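You operate a simulated robot arm through the tools that you are given. There is no shell and no other tool.

Carry out the task below with a simulated robot arm. There is one attempt and no reset: what you move stays moved.

Task
Crimp the lead in the press, then proof it to about 60 N on the pull tester.
Fine: stop by that mark; slacken the wheel before you open the clamp; the lead goes in the green tray.
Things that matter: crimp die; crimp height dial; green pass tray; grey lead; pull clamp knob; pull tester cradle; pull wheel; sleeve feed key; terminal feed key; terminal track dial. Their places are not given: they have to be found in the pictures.

The check looks at the end state, three seconds after you hand in, the way a careful person would. Anything else that was tipped, shoved, dropped, spilled or broken makes it a failure.

Robot
A 7-joint arm with a fingered hand, fixed in place. Base frame: the origin is on the floor under the middle of its stand, x ahead of it, y to its left, z up. Lengths are in mm, angles in rad, forces in N, time in s.
It reaches about 1333 mm from its shoulder. Its first joint turns from -1.204 to 3.002 rad. Payload 5 kg.
The tool frame sits at the grasp point between the pads (the TCP): z along the fingers, y along the line on which they close. The tips reach 32 mm beyond it. The gripper opens to 160 mm; its body begins 89 mm behind the TCP. The gripper is a hand of 3 fingers: y runs from the thumb to the fingers, the wrist lies at [0, 0, -252] in the tool frame, and closing takes about 1.5 s.
Orientation is that of the tool frame in the base frame, as [roll, pitch, yaw] about the fixed x, y, z axes, in that order (R = Rz(yaw) Ry(pitch) Rx(roll)). With the fingers straight down and closing along the base's y, the tool's x points along the base's -x, its y along +y and its z along -z.

Tools
- The arm moves only by the tool step_arm. Its argument "moves" is one flat list of numbers, 6 for each row, row after row: the shift along the tool's x, y, z in units of 20 mm (1.0 is 20 mm), then the turn, a rotation vector about the tool's x, y, z in units of 5 degrees (1.0 is 5 degrees). In form: [x, y, z, rx, ry, rz, x, y, z, rx, ry, rz, ...]. A call has 1 to 20 rows; each row shifts and turns the commanded pose from where the row before left it, along the tool's axes as they then stand. "gripper" is the opening, from 0 (shut) to 1 (fully open), set as the call begins (left out, the last holds). A call with a number of a shift or a turn outside -1 to 1 is refused whole. Rows are played at 5 a second. More than 50 mm and 0.15 rad between two rows, or a gripper value outside its range, and nothing of the call is played. A pose out of reach is approached as far as the arm can. The call stops where the force on the tool passes 90 N (or 10 N more than at its start, if that is more) or the arm is blocked; 0.2 s more then pass. The fingers move at their own pace (about 108 mm/s each) and stop on an object; they squeeze with about 27 N. The grip force told is the motor's: it shows also when the fingers shut on nothing. Time passes only in rows, and 0.2 s behind the last, so rows that do not move let the fingers close. The reply holds the time, the measured pose of the TCP, the force on the tool along the base axes, the opening and the grip force, in the units named above and with some noise, with the torque about the TCP (base axes, N m) and any sound that the robot's microphone picked up.
- Cameras (640 x 400 px; columns grow to the right, rows downward): "scene" is fixed at [223.1, 499.7, 1637.4]; the picture's right is [-0.86, -0.52, 0.00], its down [-0.20, 0.33, -0.92] and it looks along [0.48, -0.79, -0.39] (base axes); focal length 332 px, centre (320, 200). "wrist" rides on the gripper at [65, -4, -116] in the tool frame; the picture's right is [0.06, 1.00, 0.00], its down [-0.87, 0.05, -0.49] and it looks along [-0.49, 0.03, 0.87] (tool axes); focal length 261 px, centre (320, 200).
- get_image(camera): a new picture of that camera. It takes no simulated time.
- raise_lower(by): slides the trunk up (or, below 0, down) by that many mm; the arm rides with it, the base frame stays. It gives what a move gives, with no picture.
- finger_targets(finger1, finger2, thumb_bend): sets how far each is bent, from 0 (flat) to 1 (curled in); at 0.3 the hand is open as for a grip, at 0.7 the pads meet at the TCP. One left out holds its place. A second passes; each finger stops where it meets its share of the squeeze, and holds until it gets a number again. A gripper value or a shape takes the hand back. It gives what a move gives, with no picture; readings hold the bend of each and the force on the fingers (four entries, about 0 where the hand has none), thumb and palm.
- grasp_type(shape): the hand has 3 fingers and takes this shape, open, in about a second: jaw (thumb against the fingers, like two jaws); tri (thumb and two fingers); tip (a fingertip pinch); poke (one finger out to press); point (the index stretched); flat (the hand flat); cup (the hand cupped); fist (a fist). The gripper value then closes the fingers along that shape, each until it touches; the sizes above hold for jaw. It gives what a move gives, with no picture.
- locate(camera, pixels): there is no depth. For up to 12 entries [column, row, z] of the newest picture of that camera ("zoom" is the newest enlarged one), the place [x, y] in the base frame at which the ray of that pixel passes the height z, good to about 2 mm. It takes no simulated time.
- enlarge(camera, box): a new picture of the part [left, top, right, bottom] of that camera's present view, enlarged. It takes no simulated time.
- close_job(): hands the job in; it is judged then, once.

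Leave the gripper open and the arm clear of the work at the hand-in unless told otherwise.

The tools are called after "Call:" as name(argument=value, ...) on one line, values as JSON. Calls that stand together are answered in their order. step_arm: Moves the arm, as the interface text tells. Its arguments: {"type":"object","properties":{"moves":{"type":"array","items":{"type":"number"}},"gripper":{"type":"number"}},"required":["moves"]} The other tools are called the same way: raise_lower (by) moves the trunk up or down; grasp_type (shape) gives the hand a shape; finger_targets (finger1, finger2, thumb_bend) moves the fingers one by one; get_image (camera) takes a picture; locate (camera, pixels) gives the place at which the rays of pixels pass given heights; enlarge (camera, box) takes an enlarged picture of a part of a camera's view; close_job () hands the job in.

At the start:

```text
clock: 0.0
eef_pos: [715.2, -346.2, 1347.5]
tcp_rot: [3.141, 0.0, -3.141]
ft_force: [-0.9, 0.5, 0.3]
wrist_torque: [-0.01, -0.02, -0.01]
opening: 160.0
finger_force: 0.0
shape: jaw
bend: [0.3, 0.3, 0.3]
finger forces: [0.0, 0.0, 0.1, 0.0, 0.0, 0.0]
trunk travel left (down, up): [-750.0, 190.0]
```

scene: 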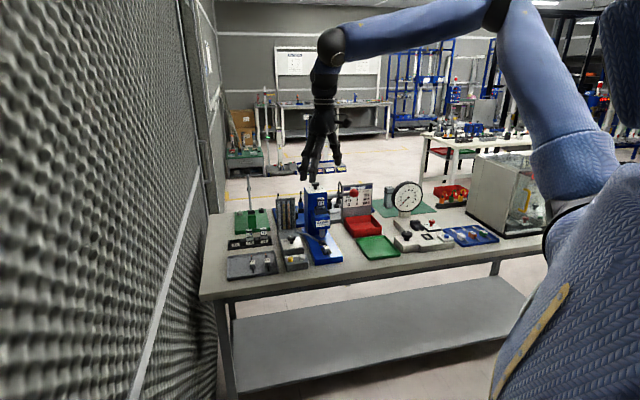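
wrist: 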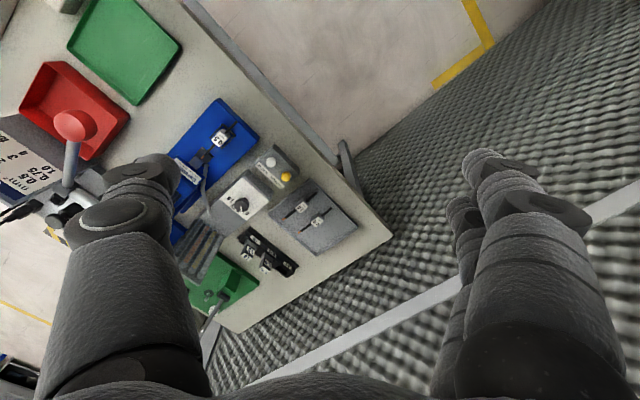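

I see a bench with a blue press around (320,225) in the scene picture, a green tray near (378,247), a gauge at (407,197). I will enlarge parts of the scene to read the stations before moving.

Call:
enlarge(camera="scene", box=[220, 170, 360, 285])

Call:
enlarge(camera="scene", box=[330, 170, 510, 270])

Call:
enlarge(camera="wrist", box=[150, 80, 400, 340])

```text
3.48 times, centred on (290, 228) of scene
```

zoom: 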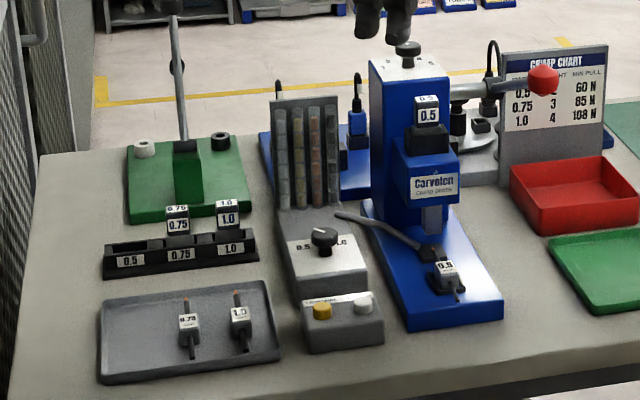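

```text
3.56 times, centred on (420, 220) of scene
```

zoom: 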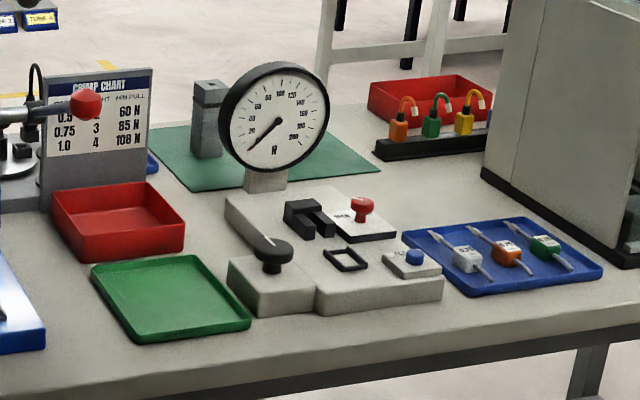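

```text
1.54 times, centred on (275, 210) of wrist
```

zoom: 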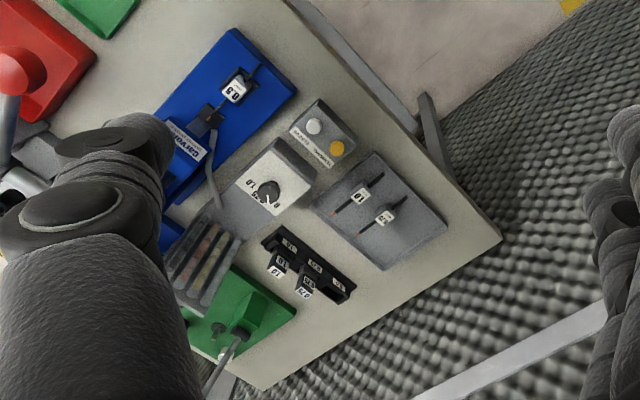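

I will enlarge smaller parts for reading labels: the chart, the press, the feed unit, the tester and the blue tray with leads.

Call:
enlarge(camera="scene", box=[295, 175, 375, 225])

Call:
enlarge(camera="scene", box=[275, 215, 355, 270])

Call:
enlarge(camera="scene", box=[385, 205, 465, 260])

Call:
enlarge(camera="scene", box=[435, 210, 515, 260])

Call:
enlarge(camera="scene", box=[220, 195, 300, 250])

Call:
enlarge(camera="scene", box=[220, 235, 300, 285])

```text
8.00 times, centred on (335, 200) of scene
```

zoom: 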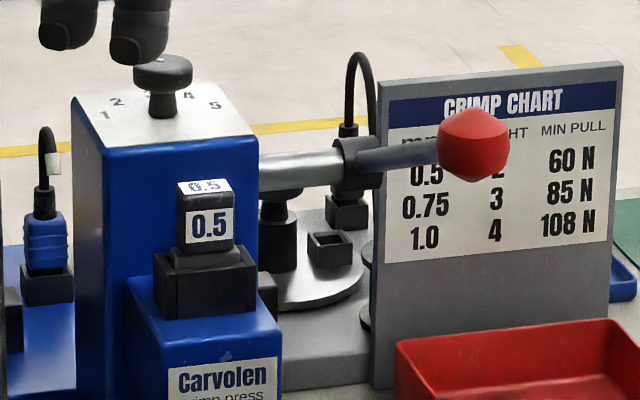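

```text
7.27 times, centred on (315, 242) of scene
```

zoom: 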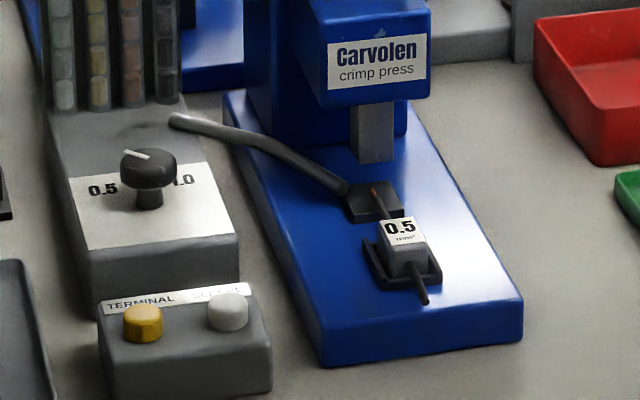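

```text
7.27 times, centred on (425, 232) of scene
```

zoom: 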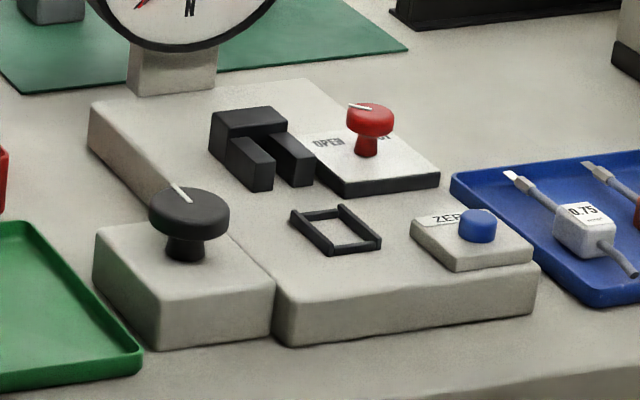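

```text
8.00 times, centred on (475, 235) of scene
```

zoom: 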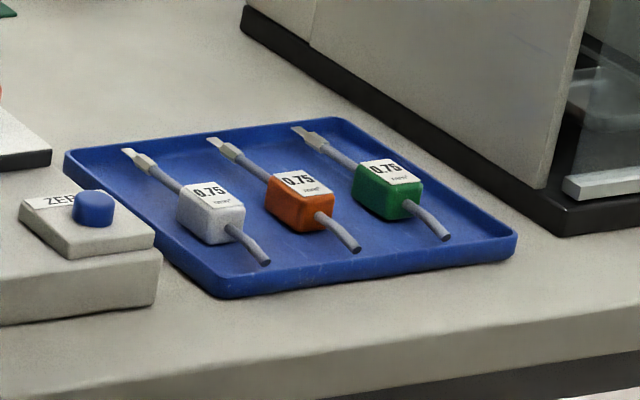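

```text
7.27 times, centred on (260, 222) of scene
```

zoom: 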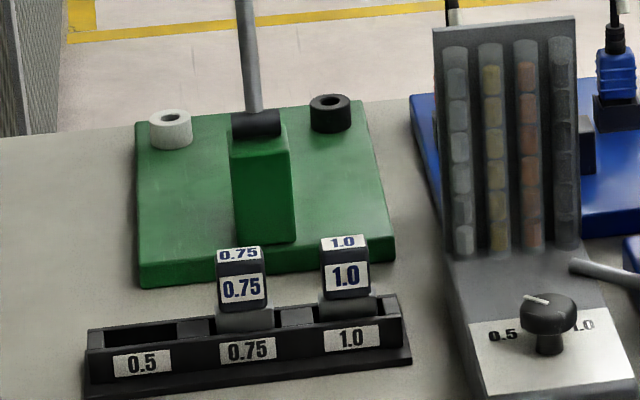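

```text
8.00 times, centred on (260, 260) of scene
```

zoom: 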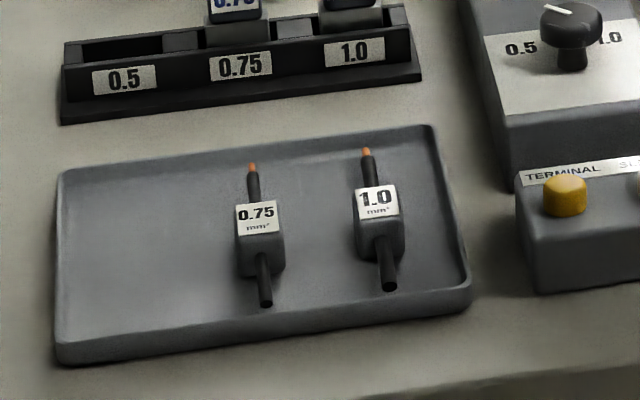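

The lead in the press nest is tagged 0.5, the press head carries a 0.5 die, and the chart says 0.5 → height 2 → 60 N. I will now find the bench height by comparing pixels from both cameras.

Call:
locate(camera="scene", pixels=[[400, 253, 850], [400, 253, 900], [400, 253, 950], [367, 260, 850], [367, 260, 900], [367, 260, 950], [201, 296, 900], [201, 296, 950]])

Call:
locate(camera="wrist", pixels=[[182, 45, 850], [182, 45, 900], [182, 45, 950], [135, 105, 850], [135, 105, 900], [135, 105, 950], [392, 237, 900], [392, 237, 950]])

```text
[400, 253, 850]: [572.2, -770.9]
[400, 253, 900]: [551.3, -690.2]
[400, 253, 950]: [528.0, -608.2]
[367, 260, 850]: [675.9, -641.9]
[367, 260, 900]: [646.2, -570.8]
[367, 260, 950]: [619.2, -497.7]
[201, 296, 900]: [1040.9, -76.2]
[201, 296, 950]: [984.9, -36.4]
```

```text
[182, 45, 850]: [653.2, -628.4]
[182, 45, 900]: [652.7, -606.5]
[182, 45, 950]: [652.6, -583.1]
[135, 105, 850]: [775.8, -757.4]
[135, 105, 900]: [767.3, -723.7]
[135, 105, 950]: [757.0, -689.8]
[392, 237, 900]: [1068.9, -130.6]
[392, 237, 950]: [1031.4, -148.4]
```

I will locate several base corners on the bench plane (guess about z=850-870) to get the bench's axes.

Call:
locate(camera="scene", pixels=[[315.7, 264.7, 850], [342.5, 261.3, 850], [201, 300, 850], [528, 258, 850], [315.7, 264.7, 870], [342.5, 261.3, 870], [201, 300, 870], [528, 258, 870]])

Call:
locate(camera="wrist", pixels=[[215, 99, 870], [259, 139, 870], [392, 237, 850], [190, 0, 850], [392, 237, 870], [190, 0, 870], [215, 99, 850], [259, 139, 850]])

```text
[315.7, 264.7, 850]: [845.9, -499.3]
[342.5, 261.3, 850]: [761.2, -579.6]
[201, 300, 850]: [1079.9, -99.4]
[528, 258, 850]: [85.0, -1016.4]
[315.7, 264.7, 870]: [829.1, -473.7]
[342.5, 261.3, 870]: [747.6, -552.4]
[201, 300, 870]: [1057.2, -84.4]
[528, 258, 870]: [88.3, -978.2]
```

```text
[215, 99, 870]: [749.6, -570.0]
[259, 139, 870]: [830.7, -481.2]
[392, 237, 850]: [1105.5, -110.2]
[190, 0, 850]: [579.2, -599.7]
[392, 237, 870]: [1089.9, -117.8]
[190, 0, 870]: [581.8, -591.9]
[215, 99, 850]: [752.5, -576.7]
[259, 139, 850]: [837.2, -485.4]
```

The bench's long axis runs about 43° in base x-y, and the bench top is near z=850. I'll turn the tool about its z by 47.3° so the camera looks square into the bench, while staying at the same height.

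Call:
step_arm(moves=[0, 0, 0, 0, 0, 0.946, 0, 0, 0, 0, 0, 0.946, 0, 0, 0, 0, 0, 0.946, 0, 0, 0, 0, 0, 0.946, 0, 0, 0, 0, 0, 0.946, 0, 0, 0, 0, 0, 0.946, 0, 0, 0, 0, 0, 0.946, 0, 0, 0, 0, 0, 0.946, 0, 0, 0, 0, 0, 0.946, 0, 0, 0, 0, 0, 0.946])

Call:
get_image(camera="wrist")

Call:
get_image(camera="scene")

```text
clock: 2.2
eef_pos: [715.1, -346.1, 1347.1]
tcp_rot: [-3.14, 0.002, 2.314]
ft_force: [0.4, 0.4, -0.4]
wrist_torque: [-0.03, 0.01, -0.01]
opening: 159.7
finger_force: 0.1
shape: jaw
bend: [0.3, 0.3, 0.3]
finger forces: [0.0, 0.0, 0.0, 0.0, 0.0, 0.1]
trunk travel left (down, up): [-750.0, 190.0]
```

```text
taken
```

wrist: 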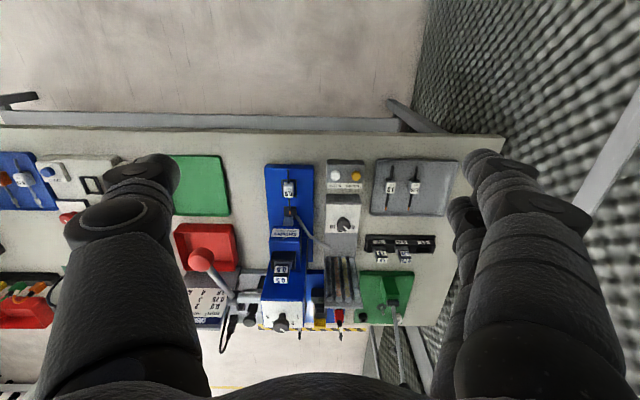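

```text
taken
```

scene: 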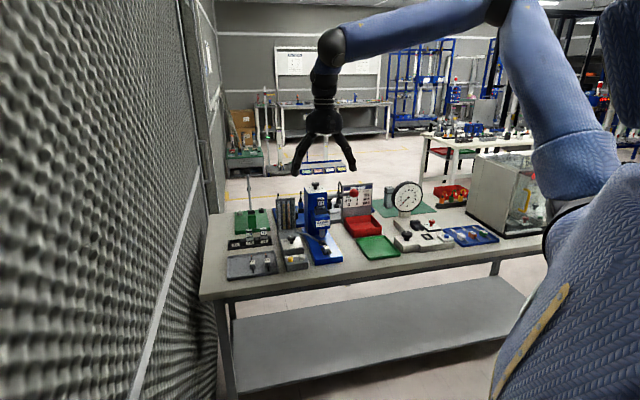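

The view is square to the bench now. I enlarge the press and feed units in the wrist view.

Call:
enlarge(camera="wrist", box=[240, 150, 370, 240])

Call:
enlarge(camera="wrist", box=[170, 220, 320, 350])

Call:
enlarge(camera="wrist", box=[310, 150, 470, 250])

Call:
enlarge(camera="wrist", box=[0, 130, 120, 240])

```text
4.44 times, centred on (305, 195) of wrist
```

zoom: 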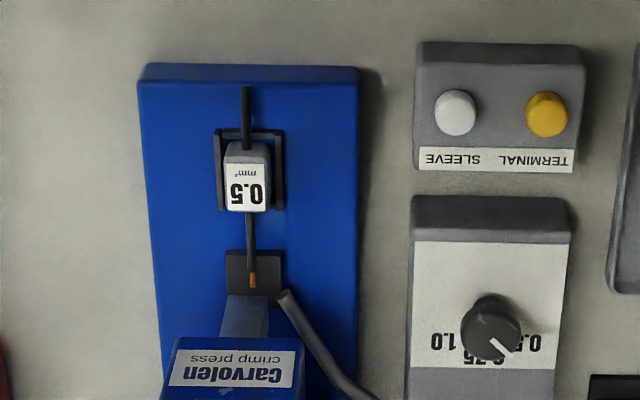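

```text
3.08 times, centred on (245, 285) of wrist
```

zoom: 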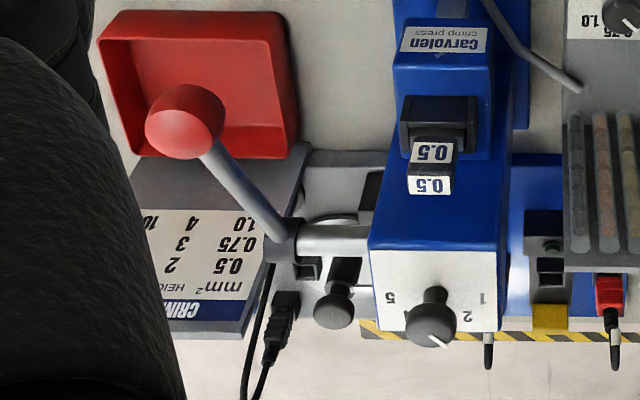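

```text
4.00 times, centred on (390, 200) of wrist
```

zoom: 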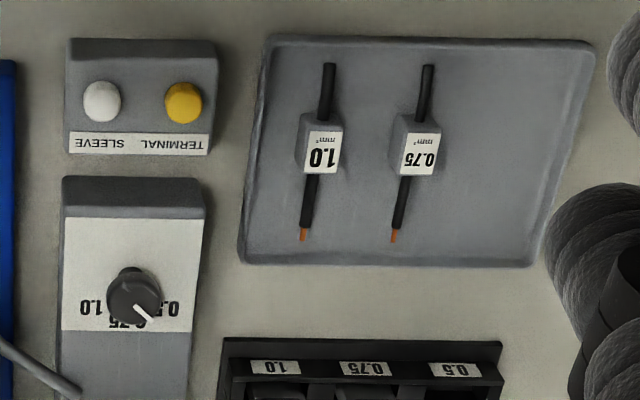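

```text
3.64 times, centred on (60, 185) of wrist
```

zoom: 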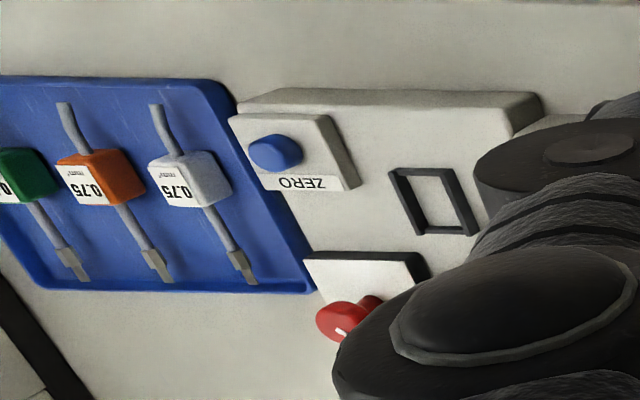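

The die rack's 0.5 slot is empty (the 0.5 die is in the press). I'll find heights of press top and knobs by matching both views.

Call:
locate(camera="wrist", pixels=[[292.7, 323, 1050], [292.7, 323, 1100], [292.7, 323, 1150], [285, 331, 1100], [285, 331, 1150], [234, 259, 1150], [206, 259, 1100], [206, 259, 1150], [206, 259, 1200]])

Call:
locate(camera="scene", pixels=[[309.6, 187.9, 1050], [309.6, 187.9, 1100], [309.6, 187.9, 1150], [315.6, 183, 1100], [315.6, 183, 1150], [354, 193, 1050], [354, 193, 1100], [354, 193, 1150], [354, 193, 1200]])

```text
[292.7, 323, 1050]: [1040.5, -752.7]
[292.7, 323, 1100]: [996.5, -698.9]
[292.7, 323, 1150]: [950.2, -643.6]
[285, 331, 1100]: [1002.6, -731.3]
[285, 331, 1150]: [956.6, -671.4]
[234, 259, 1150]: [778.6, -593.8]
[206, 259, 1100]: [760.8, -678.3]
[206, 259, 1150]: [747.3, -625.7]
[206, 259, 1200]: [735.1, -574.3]
```

```text
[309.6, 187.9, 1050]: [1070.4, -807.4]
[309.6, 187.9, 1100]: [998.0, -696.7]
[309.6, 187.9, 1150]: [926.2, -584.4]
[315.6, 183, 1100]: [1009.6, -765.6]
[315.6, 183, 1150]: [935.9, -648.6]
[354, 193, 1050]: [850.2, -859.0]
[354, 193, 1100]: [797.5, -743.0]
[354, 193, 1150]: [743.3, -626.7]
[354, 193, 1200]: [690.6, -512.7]
```

The press top is at about z=1100 with the height dial near (997,-698); the red ball lever is at about (745,-626,1150). I move over the press top, staying above z=1260, to read the height dial.

Call:
step_arm(moves=[-0.9225, -0.09, 0.2175, 0, 0, 0, -0.9225, -0.09, 0.2175, 0, 0, 0, -0.9225, -0.09, 0.2175, 0, 0, 0, -0.9225, -0.09, 0.2175, 0, 0, 0, -0.9225, -0.09, 0.2175, 0, 0, 0, -0.9225, -0.09, 0.2175, 0, 0, 0, -0.9225, -0.09, 0.2175, 0, 0, 0, -0.9225, -0.09, 0.2175, 0, 0, 0, -0.9225, -0.09, 0.2175, 0, 0, 0, -0.9225, -0.09, 0.2175, 0, 0, 0, -0.9225, -0.09, 0.2175, 0, 0, 0, -0.9225, -0.09, 0.2175, 0, 0, 0, -0.9225, -0.09, 0.2175, 0, 0, 0, -0.9225, -0.09, 0.2175, 0, 0, 0, -0.9225, -0.09, 0.2175, 0, 0, 0, -0.9225, -0.09, 0.2175, 0, 0, 0, -0.9225, -0.09, 0.2175, 0, 0, 0, -0.9225, -0.09, 0.2175, 0, 0, 0, -0.9225, -0.09, 0.2175, 0, 0, 0, -0.9225, -0.09, 0.2175, 0, 0, 0])

Call:
get_image(camera="wrist")

Call:
get_image(camera="scene")

```text
clock: 6.4
eef_pos: [926.1, -640.1, 1255.0]
tcp_rot: [3.137, 0.005, 2.317]
ft_force: [1.1, 0.3, -0.6]
wrist_torque: [0.04, 0.01, 0.0]
opening: 160.0
finger_force: 0.1
shape: jaw
bend: [0.3, 0.3, 0.3]
finger forces: [0.0, 0.0, 0.0, 0.0, 0.0, 0.1]
out of reach, approached as far as the arm can: row 19, 20
trunk travel left (down, up): [-750.0, 190.0]
```

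```text
taken
```

wrist: 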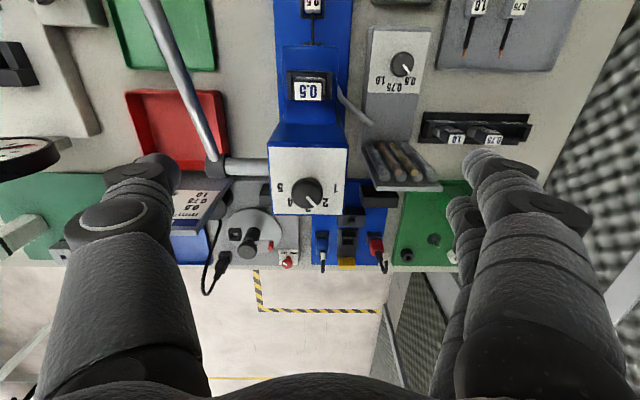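

```text
taken
```

scene: 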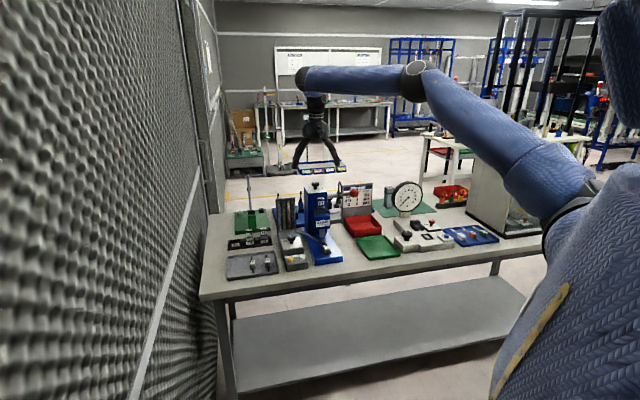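

The arm just met its reach limit (TCP at 926,-640,1255). The dials are visible: height dial about (305,190) and track dial about (403,64). I enlarge both.

Call:
enlarge(camera="wrist", box=[260, 135, 360, 225])

Call:
enlarge(camera="wrist", box=[355, 20, 445, 110])

Call:
enlarge(camera="wrist", box=[200, 190, 320, 280])

Call:
enlarge(camera="wrist", box=[270, 0, 350, 110])

```text
4.44 times, centred on (310, 180) of wrist
```

zoom: 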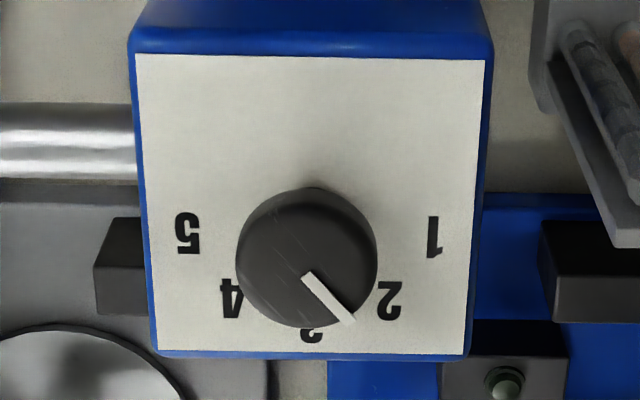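

```text
4.44 times, centred on (400, 65) of wrist
```

zoom: 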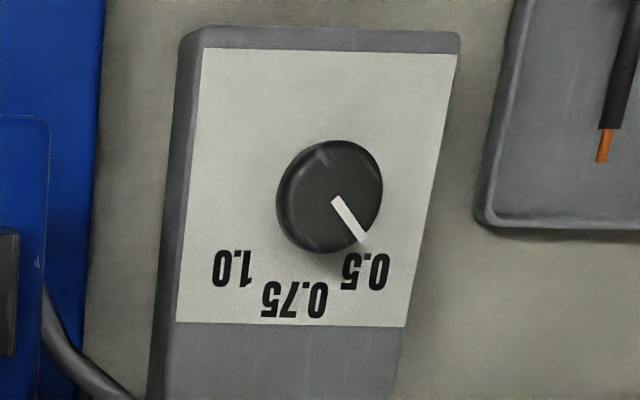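

```text
4.44 times, centred on (260, 235) of wrist
```

zoom: 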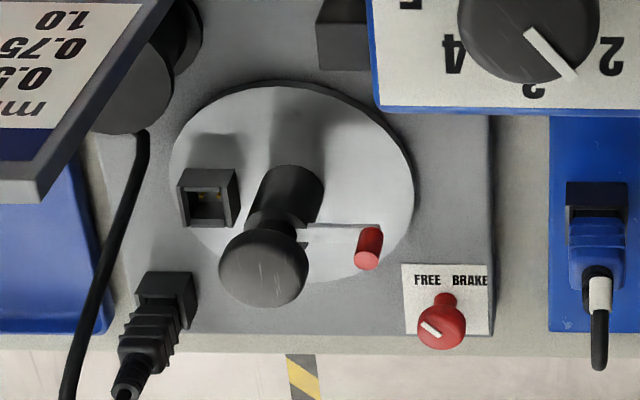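

```text
3.64 times, centred on (310, 55) of wrist
```

zoom: 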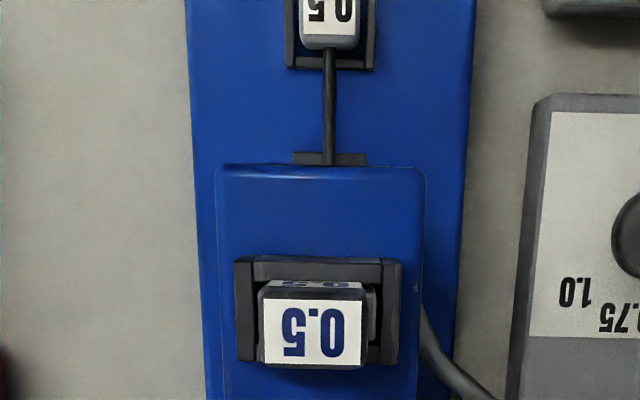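

Both dials may already be near their marks; I'll check with coordinates: pointer ends and label centres for both dials.

Call:
locate(camera="wrist", pixels=[[306.6, 196.9, 1130], [316.8, 207.5, 1130], [335.4, 188.3, 1100], [325.5, 202.5, 1100], [308, 210.4, 1100], [290, 202.1, 1100], [280, 187.4, 1100]])

Call:
locate(camera="wrist", pixels=[[403.4, 65, 930], [409.5, 74, 930], [410.1, 81.2, 900], [393.9, 87.5, 900], [380.2, 80.3, 900]])

```text
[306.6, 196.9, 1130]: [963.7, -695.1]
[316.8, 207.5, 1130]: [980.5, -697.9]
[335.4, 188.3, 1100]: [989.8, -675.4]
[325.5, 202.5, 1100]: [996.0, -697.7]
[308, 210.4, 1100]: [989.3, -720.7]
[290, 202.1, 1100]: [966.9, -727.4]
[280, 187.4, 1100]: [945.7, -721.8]
```

```text
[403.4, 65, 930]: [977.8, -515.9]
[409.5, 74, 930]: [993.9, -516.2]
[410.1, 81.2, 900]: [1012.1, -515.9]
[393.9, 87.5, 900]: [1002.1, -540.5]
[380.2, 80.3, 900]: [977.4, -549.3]
```

By coordinates, the height dial pointer is at about 38° where mark 2 is at 39.6°, and the track dial pointer is at about 46° where 0.5 is near 48°. Both seem already right; I'll verify closer. First I locate the tester, the trays and the sample leads.

Call:
locate(camera="scene", pixels=[[423.5, 235, 880], [436, 220, 910], [451, 233.5, 890], [407.5, 230.5, 920], [459, 236.5, 870], [475, 235, 870], [489, 232, 870], [378, 247, 860], [362, 226, 880], [407, 197, 1000], [414, 224, 900]])

```text
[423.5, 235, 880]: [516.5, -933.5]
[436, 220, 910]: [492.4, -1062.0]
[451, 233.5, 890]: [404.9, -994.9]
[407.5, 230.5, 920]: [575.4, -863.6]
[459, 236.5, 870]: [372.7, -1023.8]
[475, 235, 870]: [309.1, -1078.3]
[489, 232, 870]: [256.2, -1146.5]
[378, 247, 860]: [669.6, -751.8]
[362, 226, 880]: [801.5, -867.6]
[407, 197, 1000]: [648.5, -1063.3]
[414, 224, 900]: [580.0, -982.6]
```

The tester sits around s=-250 along the bench, mostly 1000-1115 mm out. I raise the trunk by 180 mm so the shoulder sits higher and far, tall spots come in reach.

Call:
raise_lower(by=180)

```text
clock: 8.4
eef_pos: [925.8, -639.8, 1435.1]
tcp_rot: [3.137, 0.003, 2.316]
ft_force: [-0.7, -0.4, 0.2]
wrist_torque: [0.01, -0.01, 0.01]
opening: 160.1
finger_force: 0.1
shape: jaw
bend: [0.3, 0.3, 0.3]
finger forces: [0.1, 0.1, 0.0, 0.0, 0.0, 0.1]
trunk travel left (down, up): [-930.0, 10.0]
```

Next I move right along the bench to look down on the tester: retreat 225 mm, shift 500 mm along −s, descend to about z=1200.

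Call:
step_arm(moves=[0.75, -1, 0.2, 0, 0, 0, 0.75, -1, 0.2, 0, 0, 0, 0.75, -1, 0.2, 0, 0, 0, 0.75, -1, 0.2, 0, 0, 0, 0.75, -1, 0.2, 0, 0, 0, 0.75, -1, 0.2, 0, 0, 0, 0.75, -1, 0.2, 0, 0, 0, 0.75, -1, 0.2, 0, 0, 0, 0.75, -1, 0.2, 0, 0, 0, 0.75, -1, 0.2, 0, 0, 0, 0.75, -1, 0.2, 0, 0, 0, 0.75, -1, 0.2, 0, 0, 0, 0.75, -1, 0.2, 0, 0, 0, 0.75, -1, 0.2, 0, 0, 0, 0.75, -1, 0.2, 0, 0, 0])

Call:
step_arm(moves=[0, -1, 0.8, 0, 0, 0, 0, -1, 0.8, 0, 0, 0, 0, -1, 0.8, 0, 0, 0, 0, -1, 0.8, 0, 0, 0, 0, -1, 0.8, 0, 0, 0, 0, -1, 0.8, 0, 0, 0, 0, -1, 0.8, 0, 0, 0, 0, -1, 0.8, 0, 0, 0, 0, -1, 0.8, 0, 0, 0, 0, -1, 0.8, 0, 0, 0])

Call:
get_image(camera="wrist")

```text
clock: 11.6
eef_pos: [549.8, -677.4, 1373.9]
tcp_rot: [3.137, 0.006, 2.316]
ft_force: [0.6, -0.2, 0.4]
wrist_torque: [0.02, -0.04, 0.01]
opening: 159.7
finger_force: 0.1
shape: jaw
bend: [0.3, 0.3, 0.3]
finger forces: [0.0, 0.0, 0.0, 0.0, 0.0, 0.0]
trunk travel left (down, up): [-930.0, 10.0]
```

```text
clock: 13.8
eef_pos: [406.1, -812.9, 1213.2]
tcp_rot: [3.138, 0.007, 2.317]
ft_force: [0.6, 0.0, -0.1]
wrist_torque: [0.02, -0.01, -0.02]
opening: 159.8
finger_force: 0.1
shape: jaw
bend: [0.3, 0.3, 0.3]
finger forces: [0.1, 0.1, 0.0, 0.1, 0.0, 0.0]
trunk travel left (down, up): [-930.0, 10.0]
```

```text
taken
```

wrist: 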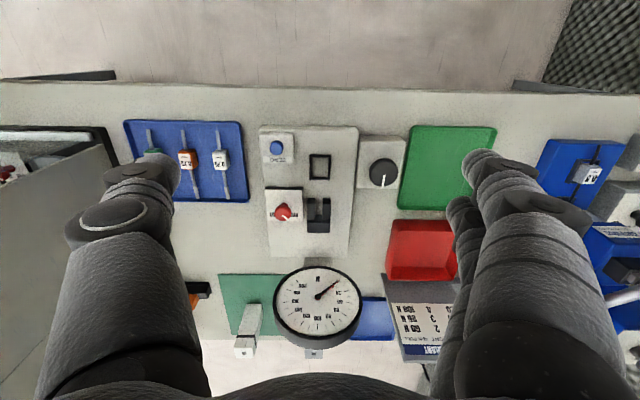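

Good view of the tester. I enlarge the tester, the gauge and the sample leads to read their states.

Call:
enlarge(camera="wrist", box=[250, 115, 410, 245])

Call:
enlarge(camera="wrist", box=[260, 255, 380, 360])

Call:
enlarge(camera="wrist", box=[120, 115, 260, 210])

Call:
enlarge(camera="wrist", box=[380, 270, 480, 360])

```text
3.08 times, centred on (330, 180) of wrist
```

zoom: 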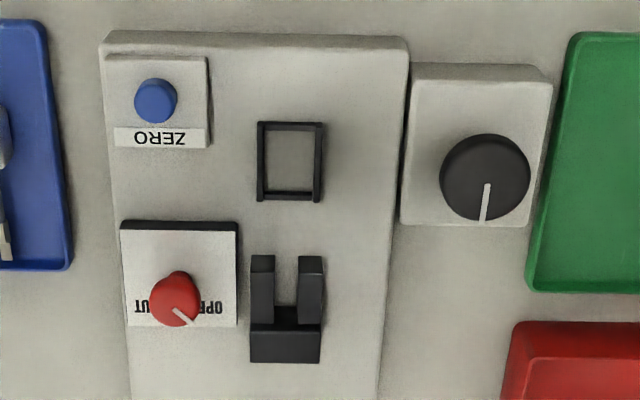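

```text
3.81 times, centred on (320, 308) of wrist
```

zoom: 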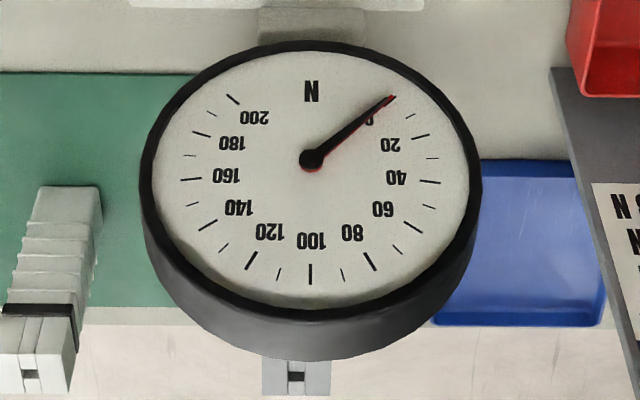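

```text
4.21 times, centred on (190, 162) of wrist
```

zoom: 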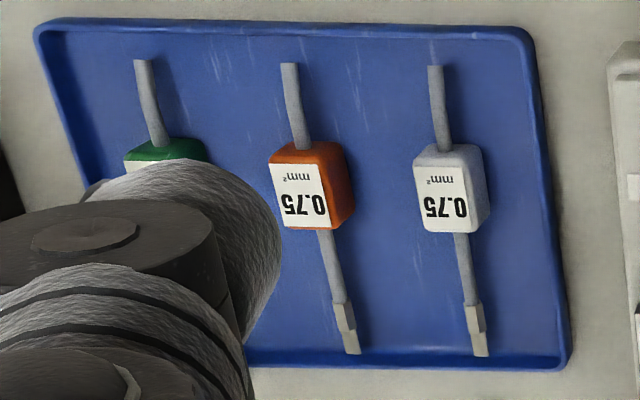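

```text
4.44 times, centred on (430, 315) of wrist
```

zoom: 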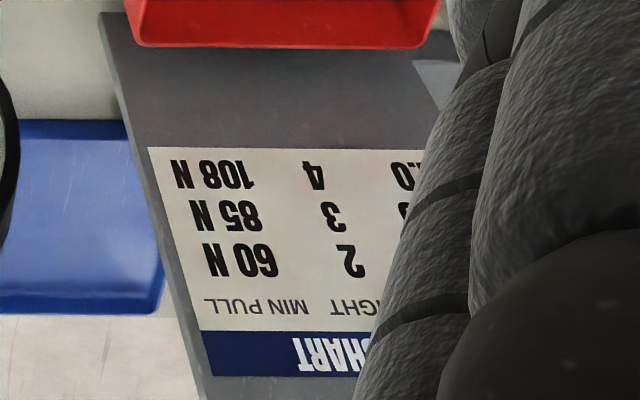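

The gauge reads 0 (black and red needles), scale 0–200 N; clamp pointer is at OPEN; sample leads carry only a terminal and no sleeve. So only the TERMINAL key should be used. I go back left above the press front to look closely at the nest, die and keys, passing the red ball at a safe height.

Call:
step_arm(moves=[0.15, 1, -0.15, 0, 0, 0, 0.15, 1, -0.15, 0, 0, 0, 0.15, 1, -0.15, 0, 0, 0, 0.15, 1, -0.15, 0, 0, 0, 0.15, 1, -0.15, 0, 0, 0, 0.15, 1, -0.15, 0, 0, 0, 0.15, 1, -0.15, 0, 0, 0, 0.15, 1, -0.15, 0, 0, 0, 0.15, 1, -0.15, 0, 0, 0, 0.15, 1, -0.15, 0, 0, 0, 0.15, 1, -0.15, 0, 0, 0, 0.15, 1, -0.15, 0, 0, 0, 0.15, 1, -0.15, 0, 0, 0, 0.15, 1, -0.15, 0, 0, 0])

Call:
step_arm(moves=[0, 1, 0, 0, 0, 0, 0, 1, 0, 0, 0, 0, 0, 1, 0, 0, 0, 0, 0, 1, 0, 0, 0, 0, 0, 1, 0, 0, 0, 0, 0, 1, 0, 0, 0, 0, 0, 1, 0, 0, 0, 0, 0, 1, 0, 0, 0, 0, 0, 1, 0.5, 0, 0, 0, 0, 1, 0.5, 0, 0, 0, 0, 1, 0.8, 0, 0, 0, 0, 1, 0.8, 0, 0, 0, 0, 1, 0.8, 0, 0, 0])

Call:
get_image(camera="wrist")

```text
clock: 16.8
eef_pos: [584.4, -590.3, 1254.9]
tcp_rot: [3.138, 0.005, 2.315]
ft_force: [-0.2, -0.1, -0.2]
wrist_torque: [-0.02, -0.02, -0.02]
opening: 159.7
finger_force: 0.0
shape: jaw
bend: [0.3, 0.3, 0.3]
finger forces: [0.0, 0.0, 0.0, 0.0, 0.0, 0.1]
trunk travel left (down, up): [-930.0, 10.0]
```

```text
clock: 19.6
eef_pos: [775.6, -416.6, 1188.1]
tcp_rot: [3.139, 0.004, 2.314]
ft_force: [0.2, 0.1, 0.2]
wrist_torque: [0.0, 0.0, -0.03]
opening: 159.7
finger_force: 0.1
shape: jaw
bend: [0.3, 0.3, 0.3]
finger forces: [0.0, 0.0, 0.0, 0.0, 0.0, 0.0]
trunk travel left (down, up): [-930.0, 10.0]
```

```text
taken
```

wrist: 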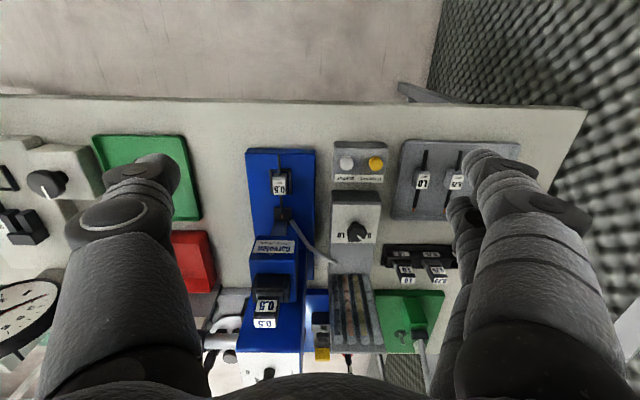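

Call:
enlarge(camera="wrist", box=[240, 140, 330, 260])

Call:
enlarge(camera="wrist", box=[320, 135, 400, 260])

Call:
enlarge(camera="wrist", box=[235, 230, 325, 340])

```text
3.33 times, centred on (285, 200) of wrist
```

zoom: 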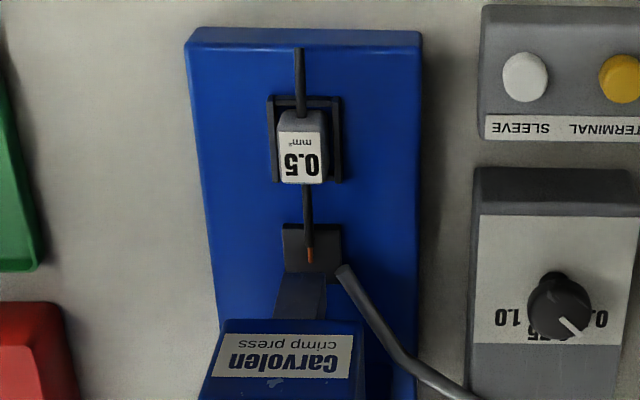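

```text
3.20 times, centred on (360, 198) of wrist
```

zoom: 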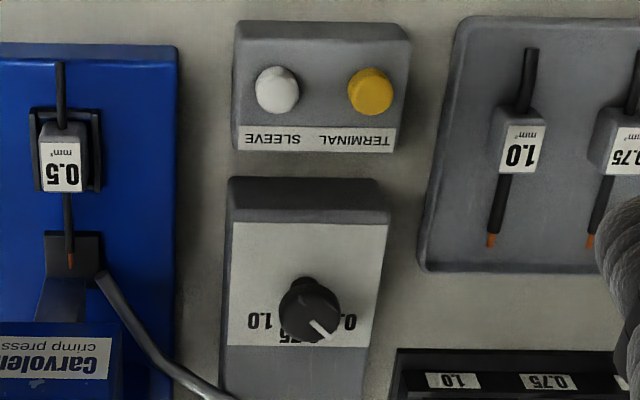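

```text
3.64 times, centred on (280, 285) of wrist
```

zoom: 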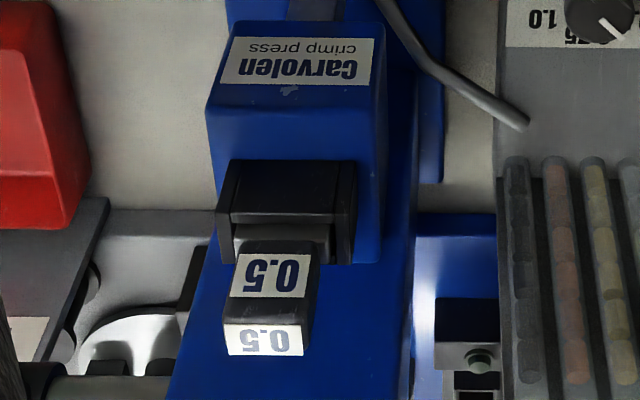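

The lead sits in the nest with its copper end on the anvil. I'll locate the keys, nest and lead by matching this view with the scene view.

Call:
locate(camera="wrist", pixels=[[375.6, 164.3, 880], [375.6, 164.3, 900], [375.6, 164.3, 920], [346.6, 163.6, 900], [279, 185, 900], [279, 185, 920], [279, 185, 880], [281.5, 216, 870], [281.5, 216, 890]])

Call:
locate(camera="scene", pixels=[[290.5, 258, 880], [290.5, 258, 900], [290.5, 258, 920], [302.5, 256.3, 900], [326.1, 246.5, 900], [326.1, 246.5, 920], [326.1, 246.5, 880], [322.7, 240.6, 870], [322.7, 240.6, 890]])

```text
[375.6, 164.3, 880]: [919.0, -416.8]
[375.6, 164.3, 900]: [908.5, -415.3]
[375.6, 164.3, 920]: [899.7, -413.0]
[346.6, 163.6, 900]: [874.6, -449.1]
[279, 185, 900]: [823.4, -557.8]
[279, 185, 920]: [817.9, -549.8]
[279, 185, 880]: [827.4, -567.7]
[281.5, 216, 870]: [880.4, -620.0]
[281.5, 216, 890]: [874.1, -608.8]
```

```text
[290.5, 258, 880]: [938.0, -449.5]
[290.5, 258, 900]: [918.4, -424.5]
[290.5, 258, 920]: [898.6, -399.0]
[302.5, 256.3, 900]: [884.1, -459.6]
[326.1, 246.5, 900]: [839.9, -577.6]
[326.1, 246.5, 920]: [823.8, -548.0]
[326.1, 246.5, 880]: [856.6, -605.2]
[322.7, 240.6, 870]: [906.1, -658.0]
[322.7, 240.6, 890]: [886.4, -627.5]
```

The yellow TERMINAL key top is about (906,-414,908); the white SLEEVE key about (873,-448). I set the hand to the poke shape and look at where the finger sits.

Call:
grasp_type(shape="poke")

Call:
get_image(camera="wrist")

Call:
enlarge(camera="scene", box=[260, 80, 380, 200])

```text
clock: 20.5
eef_pos: [775.1, -416.3, 1188.5]
tcp_rot: [3.137, 0.004, 2.316]
ft_force: [-0.4, 0.6, 0.0]
wrist_torque: [-0.03, 0.0, 0.0]
opening: 0.0
finger_force: 0.0
shape: poke
bend: [1.0, 1.0, 0.46]
finger forces: [0.0, 0.0, 0.0, 0.0, 0.0, 0.0]
trunk travel left (down, up): [-930.0, 10.0]
```

```text
taken
```

wrist: 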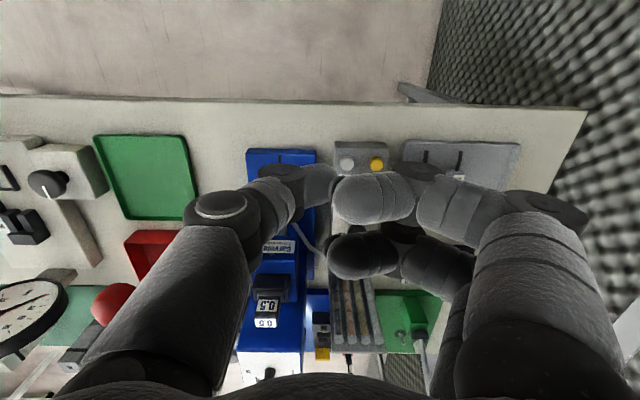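

```text
3.33 times, centred on (320, 140) of scene
```

zoom: 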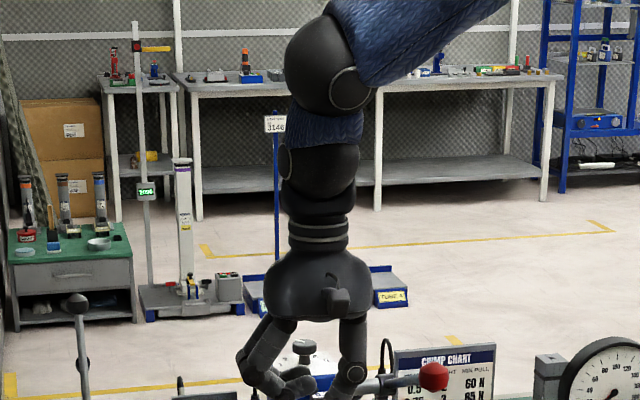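

In the poke shape the thumb does the poking, at an uncertain spot. I'll look instead at the jaw shape fully closed, whose tips are known to be at the tool axis, 32 mm beyond the TCP.

Call:
grasp_type(shape="jaw")

Call:
step_arm(moves=[0, 0, 0, 0, 0, 0, 0, 0, 0, 0, 0, 0, 0, 0, 0, 0, 0, 0, 0, 0, 0, 0, 0, 0, 0, 0, 0, 0, 0, 0, 0, 0, 0, 0, 0, 0, 0, 0, 0, 0, 0, 0, 0, 0, 0, 0, 0, 0], gripper=0)

Call:
get_image(camera="wrist")

Call:
enlarge(camera="scene", box=[270, 120, 370, 210])

```text
clock: 21.4
eef_pos: [774.8, -416.6, 1188.4]
tcp_rot: [3.137, 0.004, 2.315]
ft_force: [0.3, -0.2, 0.1]
wrist_torque: [-0.02, 0.01, -0.03]
opening: 159.9
finger_force: 0.0
shape: jaw
bend: [0.3, 0.3, 0.3]
finger forces: [0.0, 0.0, 0.0, 0.0, 0.0, 0.1]
trunk travel left (down, up): [-930.0, 10.0]
```

```text
clock: 23.2
eef_pos: [774.0, -414.7, 1187.3]
tcp_rot: [3.137, 0.005, 2.315]
ft_force: [0.3, 0.0, 0.8]
wrist_torque: [-0.02, 0.03, -0.01]
opening: 0.1
finger_force: 27.3
shape: jaw
bend: [0.65, 0.65, 0.67]
finger forces: [0.0, 0.0, 0.0, 0.0, 0.0, 0.0]
trunk travel left (down, up): [-930.0, 10.0]
```

```text
taken
```

wrist: 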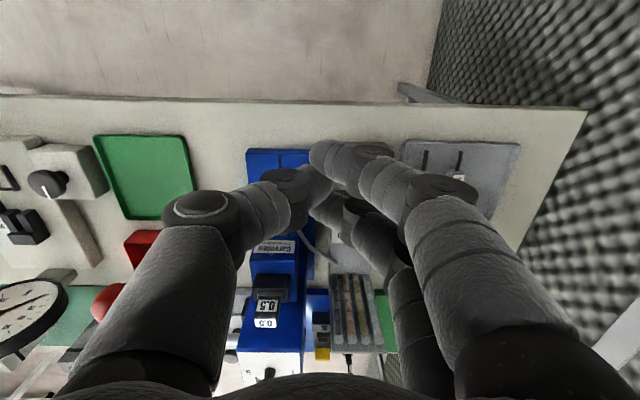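

```text
4.44 times, centred on (320, 165) of scene
```

zoom: 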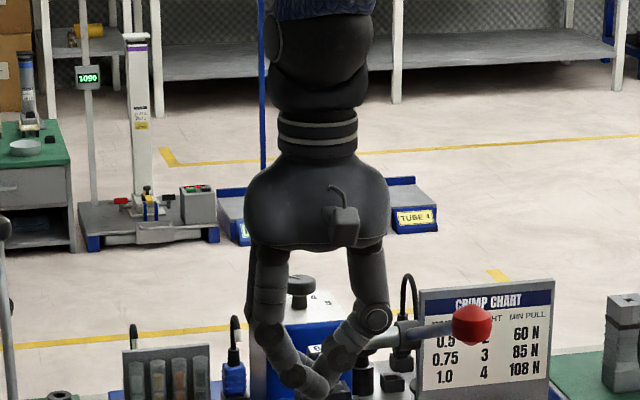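

Closed jaw tips are spread wide. I'll return to poke and triangulate the thumb tip with both cameras.

Call:
grasp_type(shape="poke")

Call:
enlarge(camera="scene", box=[280, 160, 360, 220])

Call:
enlarge(camera="wrist", box=[250, 130, 430, 280])

```text
clock: 24.1
eef_pos: [774.7, -414.8, 1188.5]
tcp_rot: [3.137, 0.005, 2.316]
ft_force: [0.3, 0.6, 0.2]
wrist_torque: [-0.02, -0.01, -0.01]
opening: 0.1
finger_force: 0.0
shape: poke
bend: [0.95, 0.95, 1.0]
finger forces: [0.0, 0.0, 0.0, 0.0, 0.1, 0.1]
trunk travel left (down, up): [-930.0, 10.0]
```

```text
6.67 times, centred on (320, 190) of scene
```

zoom: 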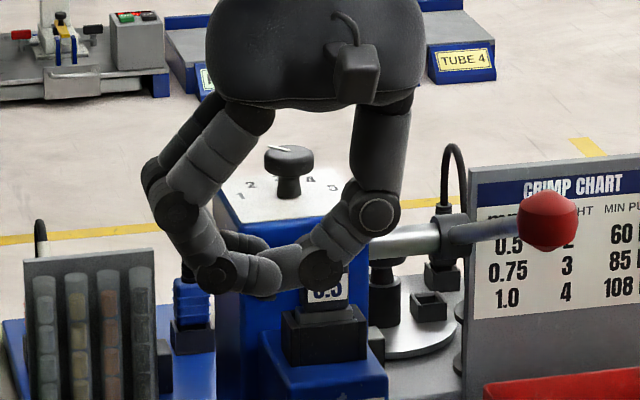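

```text
2.67 times, centred on (340, 205) of wrist
```

zoom: 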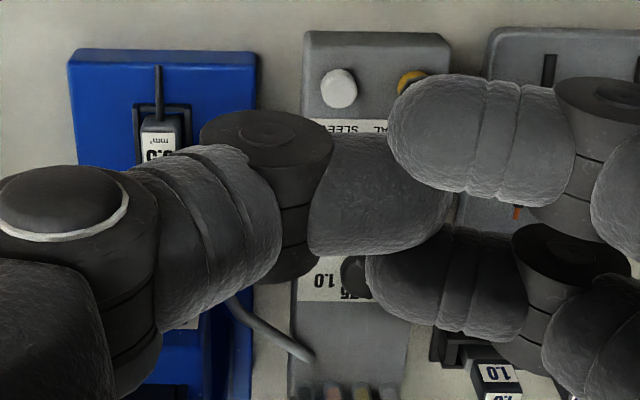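

The poke shape seems still changing (the gripper value was 0). I let it settle with the gripper opened and look again.

Call:
step_arm(moves=[0, 0, 0, 0, 0, 0, 0, 0, 0, 0, 0, 0, 0, 0, 0, 0, 0, 0, 0, 0, 0, 0, 0, 0, 0, 0, 0, 0, 0, 0, 0, 0, 0, 0, 0, 0, 0, 0, 0, 0, 0, 0, 0, 0, 0, 0, 0, 0], gripper=1)

Call:
get_image(camera="wrist")

Call:
enlarge(camera="scene", box=[280, 160, 360, 220])

```text
clock: 25.9
eef_pos: [774.3, -416.1, 1188.7]
tcp_rot: [3.138, 0.005, 2.316]
ft_force: [0.2, -0.8, -0.7]
wrist_torque: [0.0, 0.03, 0.01]
opening: 0.1
finger_force: 0.1
shape: poke
bend: [0.95, 0.95, 1.0]
finger forces: [0.1, 0.0, 0.0, 0.1, 0.1, 0.1]
trunk travel left (down, up): [-930.0, 10.0]
```

```text
taken
```

wrist: 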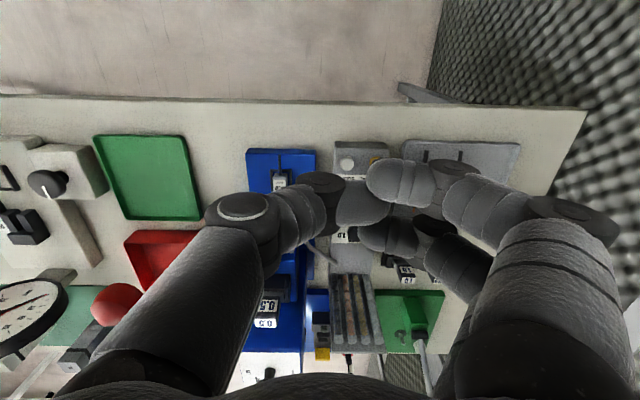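

```text
6.67 times, centred on (320, 190) of scene
```

zoom: 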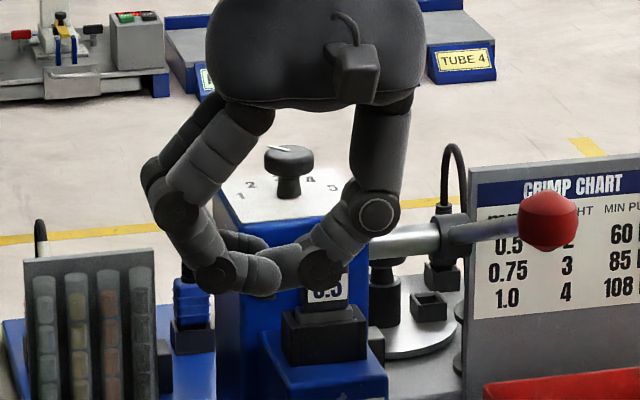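

Poke curls everything, not useful. I'll try the "point" shape.

Call:
grasp_type(shape="point")

Call:
get_image(camera="wrist")

Call:
enlarge(camera="scene", box=[280, 160, 360, 220])

```text
clock: 26.8
eef_pos: [774.4, -415.7, 1188.3]
tcp_rot: [3.138, 0.002, 2.314]
ft_force: [-0.1, -0.6, 0.3]
wrist_torque: [0.05, -0.02, -0.03]
opening: 0.1
finger_force: 0.1
shape: point
bend: [0.15, 0.91, 0.48]
finger forces: [0.1, 0.1, 0.0, 0.0, 0.0, 0.0]
trunk travel left (down, up): [-930.0, 10.0]
```

```text
taken
```

wrist: 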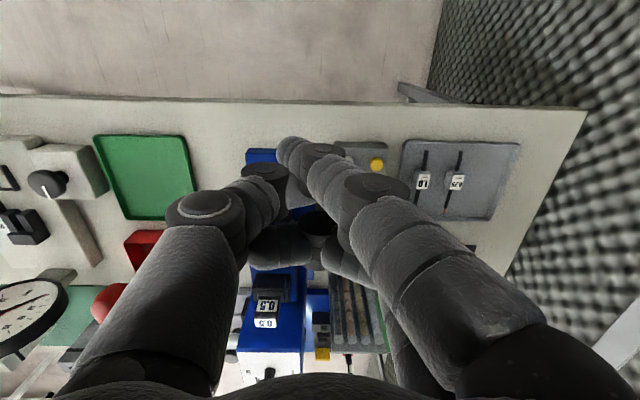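

```text
6.67 times, centred on (320, 190) of scene
```

zoom: 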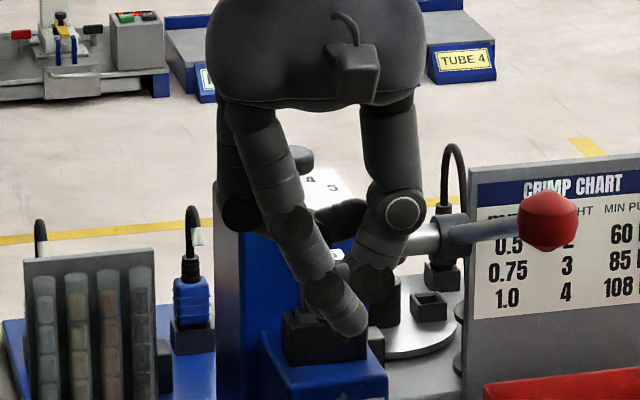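

In "point" the index (finger 1) sticks out well. I let it settle and take close pictures to triangulate its tip.

Call:
step_arm(moves=[0, 0, 0, 0, 0, 0, 0, 0, 0, 0, 0, 0, 0, 0, 0, 0, 0, 0, 0, 0, 0, 0, 0, 0, 0, 0, 0, 0, 0, 0])

Call:
enlarge(camera="scene", box=[280, 160, 360, 220])

Call:
enlarge(camera="wrist", box=[230, 110, 370, 220])

```text
clock: 28.0
eef_pos: [773.3, -416.0, 1187.8]
tcp_rot: [3.139, 0.004, 2.316]
ft_force: [0.3, 1.2, 0.5]
wrist_torque: [0.01, -0.01, 0.02]
opening: 0.1
finger_force: 0.1
shape: point
bend: [0.15, 0.91, 0.48]
finger forces: [0.1, 0.0, 0.0, 0.1, 0.0, 0.0]
trunk travel left (down, up): [-930.0, 10.0]
```

```text
6.67 times, centred on (320, 190) of scene
```

zoom: 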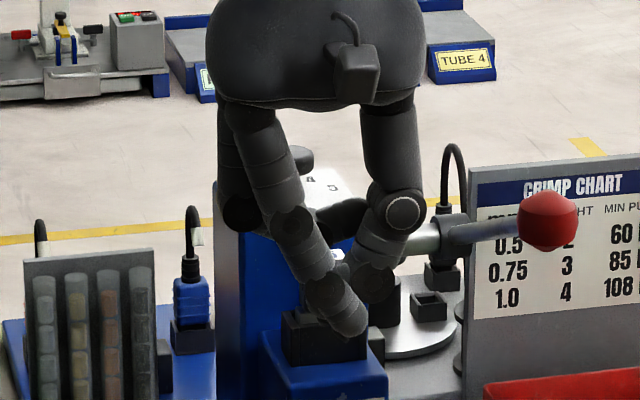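

```text
3.64 times, centred on (300, 165) of wrist
```

zoom: 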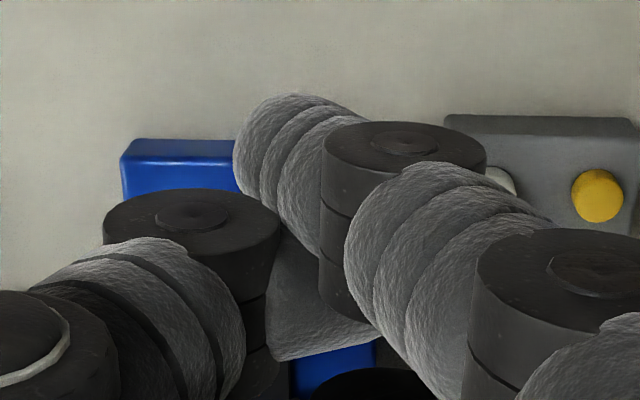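

Call:
locate(camera="wrist", pixels=[[283, 152, 1180], [283, 152, 1160], [283, 152, 1140], [283, 152, 1120]])

Call:
locate(camera="scene", pixels=[[325, 209.5, 1180], [325, 209.5, 1160], [325, 209.5, 1140], [325, 209.5, 1120]])

```text
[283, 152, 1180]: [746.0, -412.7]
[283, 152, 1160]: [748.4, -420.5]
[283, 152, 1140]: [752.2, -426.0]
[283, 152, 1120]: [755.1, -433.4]
```

```text
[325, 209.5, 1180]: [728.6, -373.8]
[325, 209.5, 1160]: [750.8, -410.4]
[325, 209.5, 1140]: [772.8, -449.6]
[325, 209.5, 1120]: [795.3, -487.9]
```

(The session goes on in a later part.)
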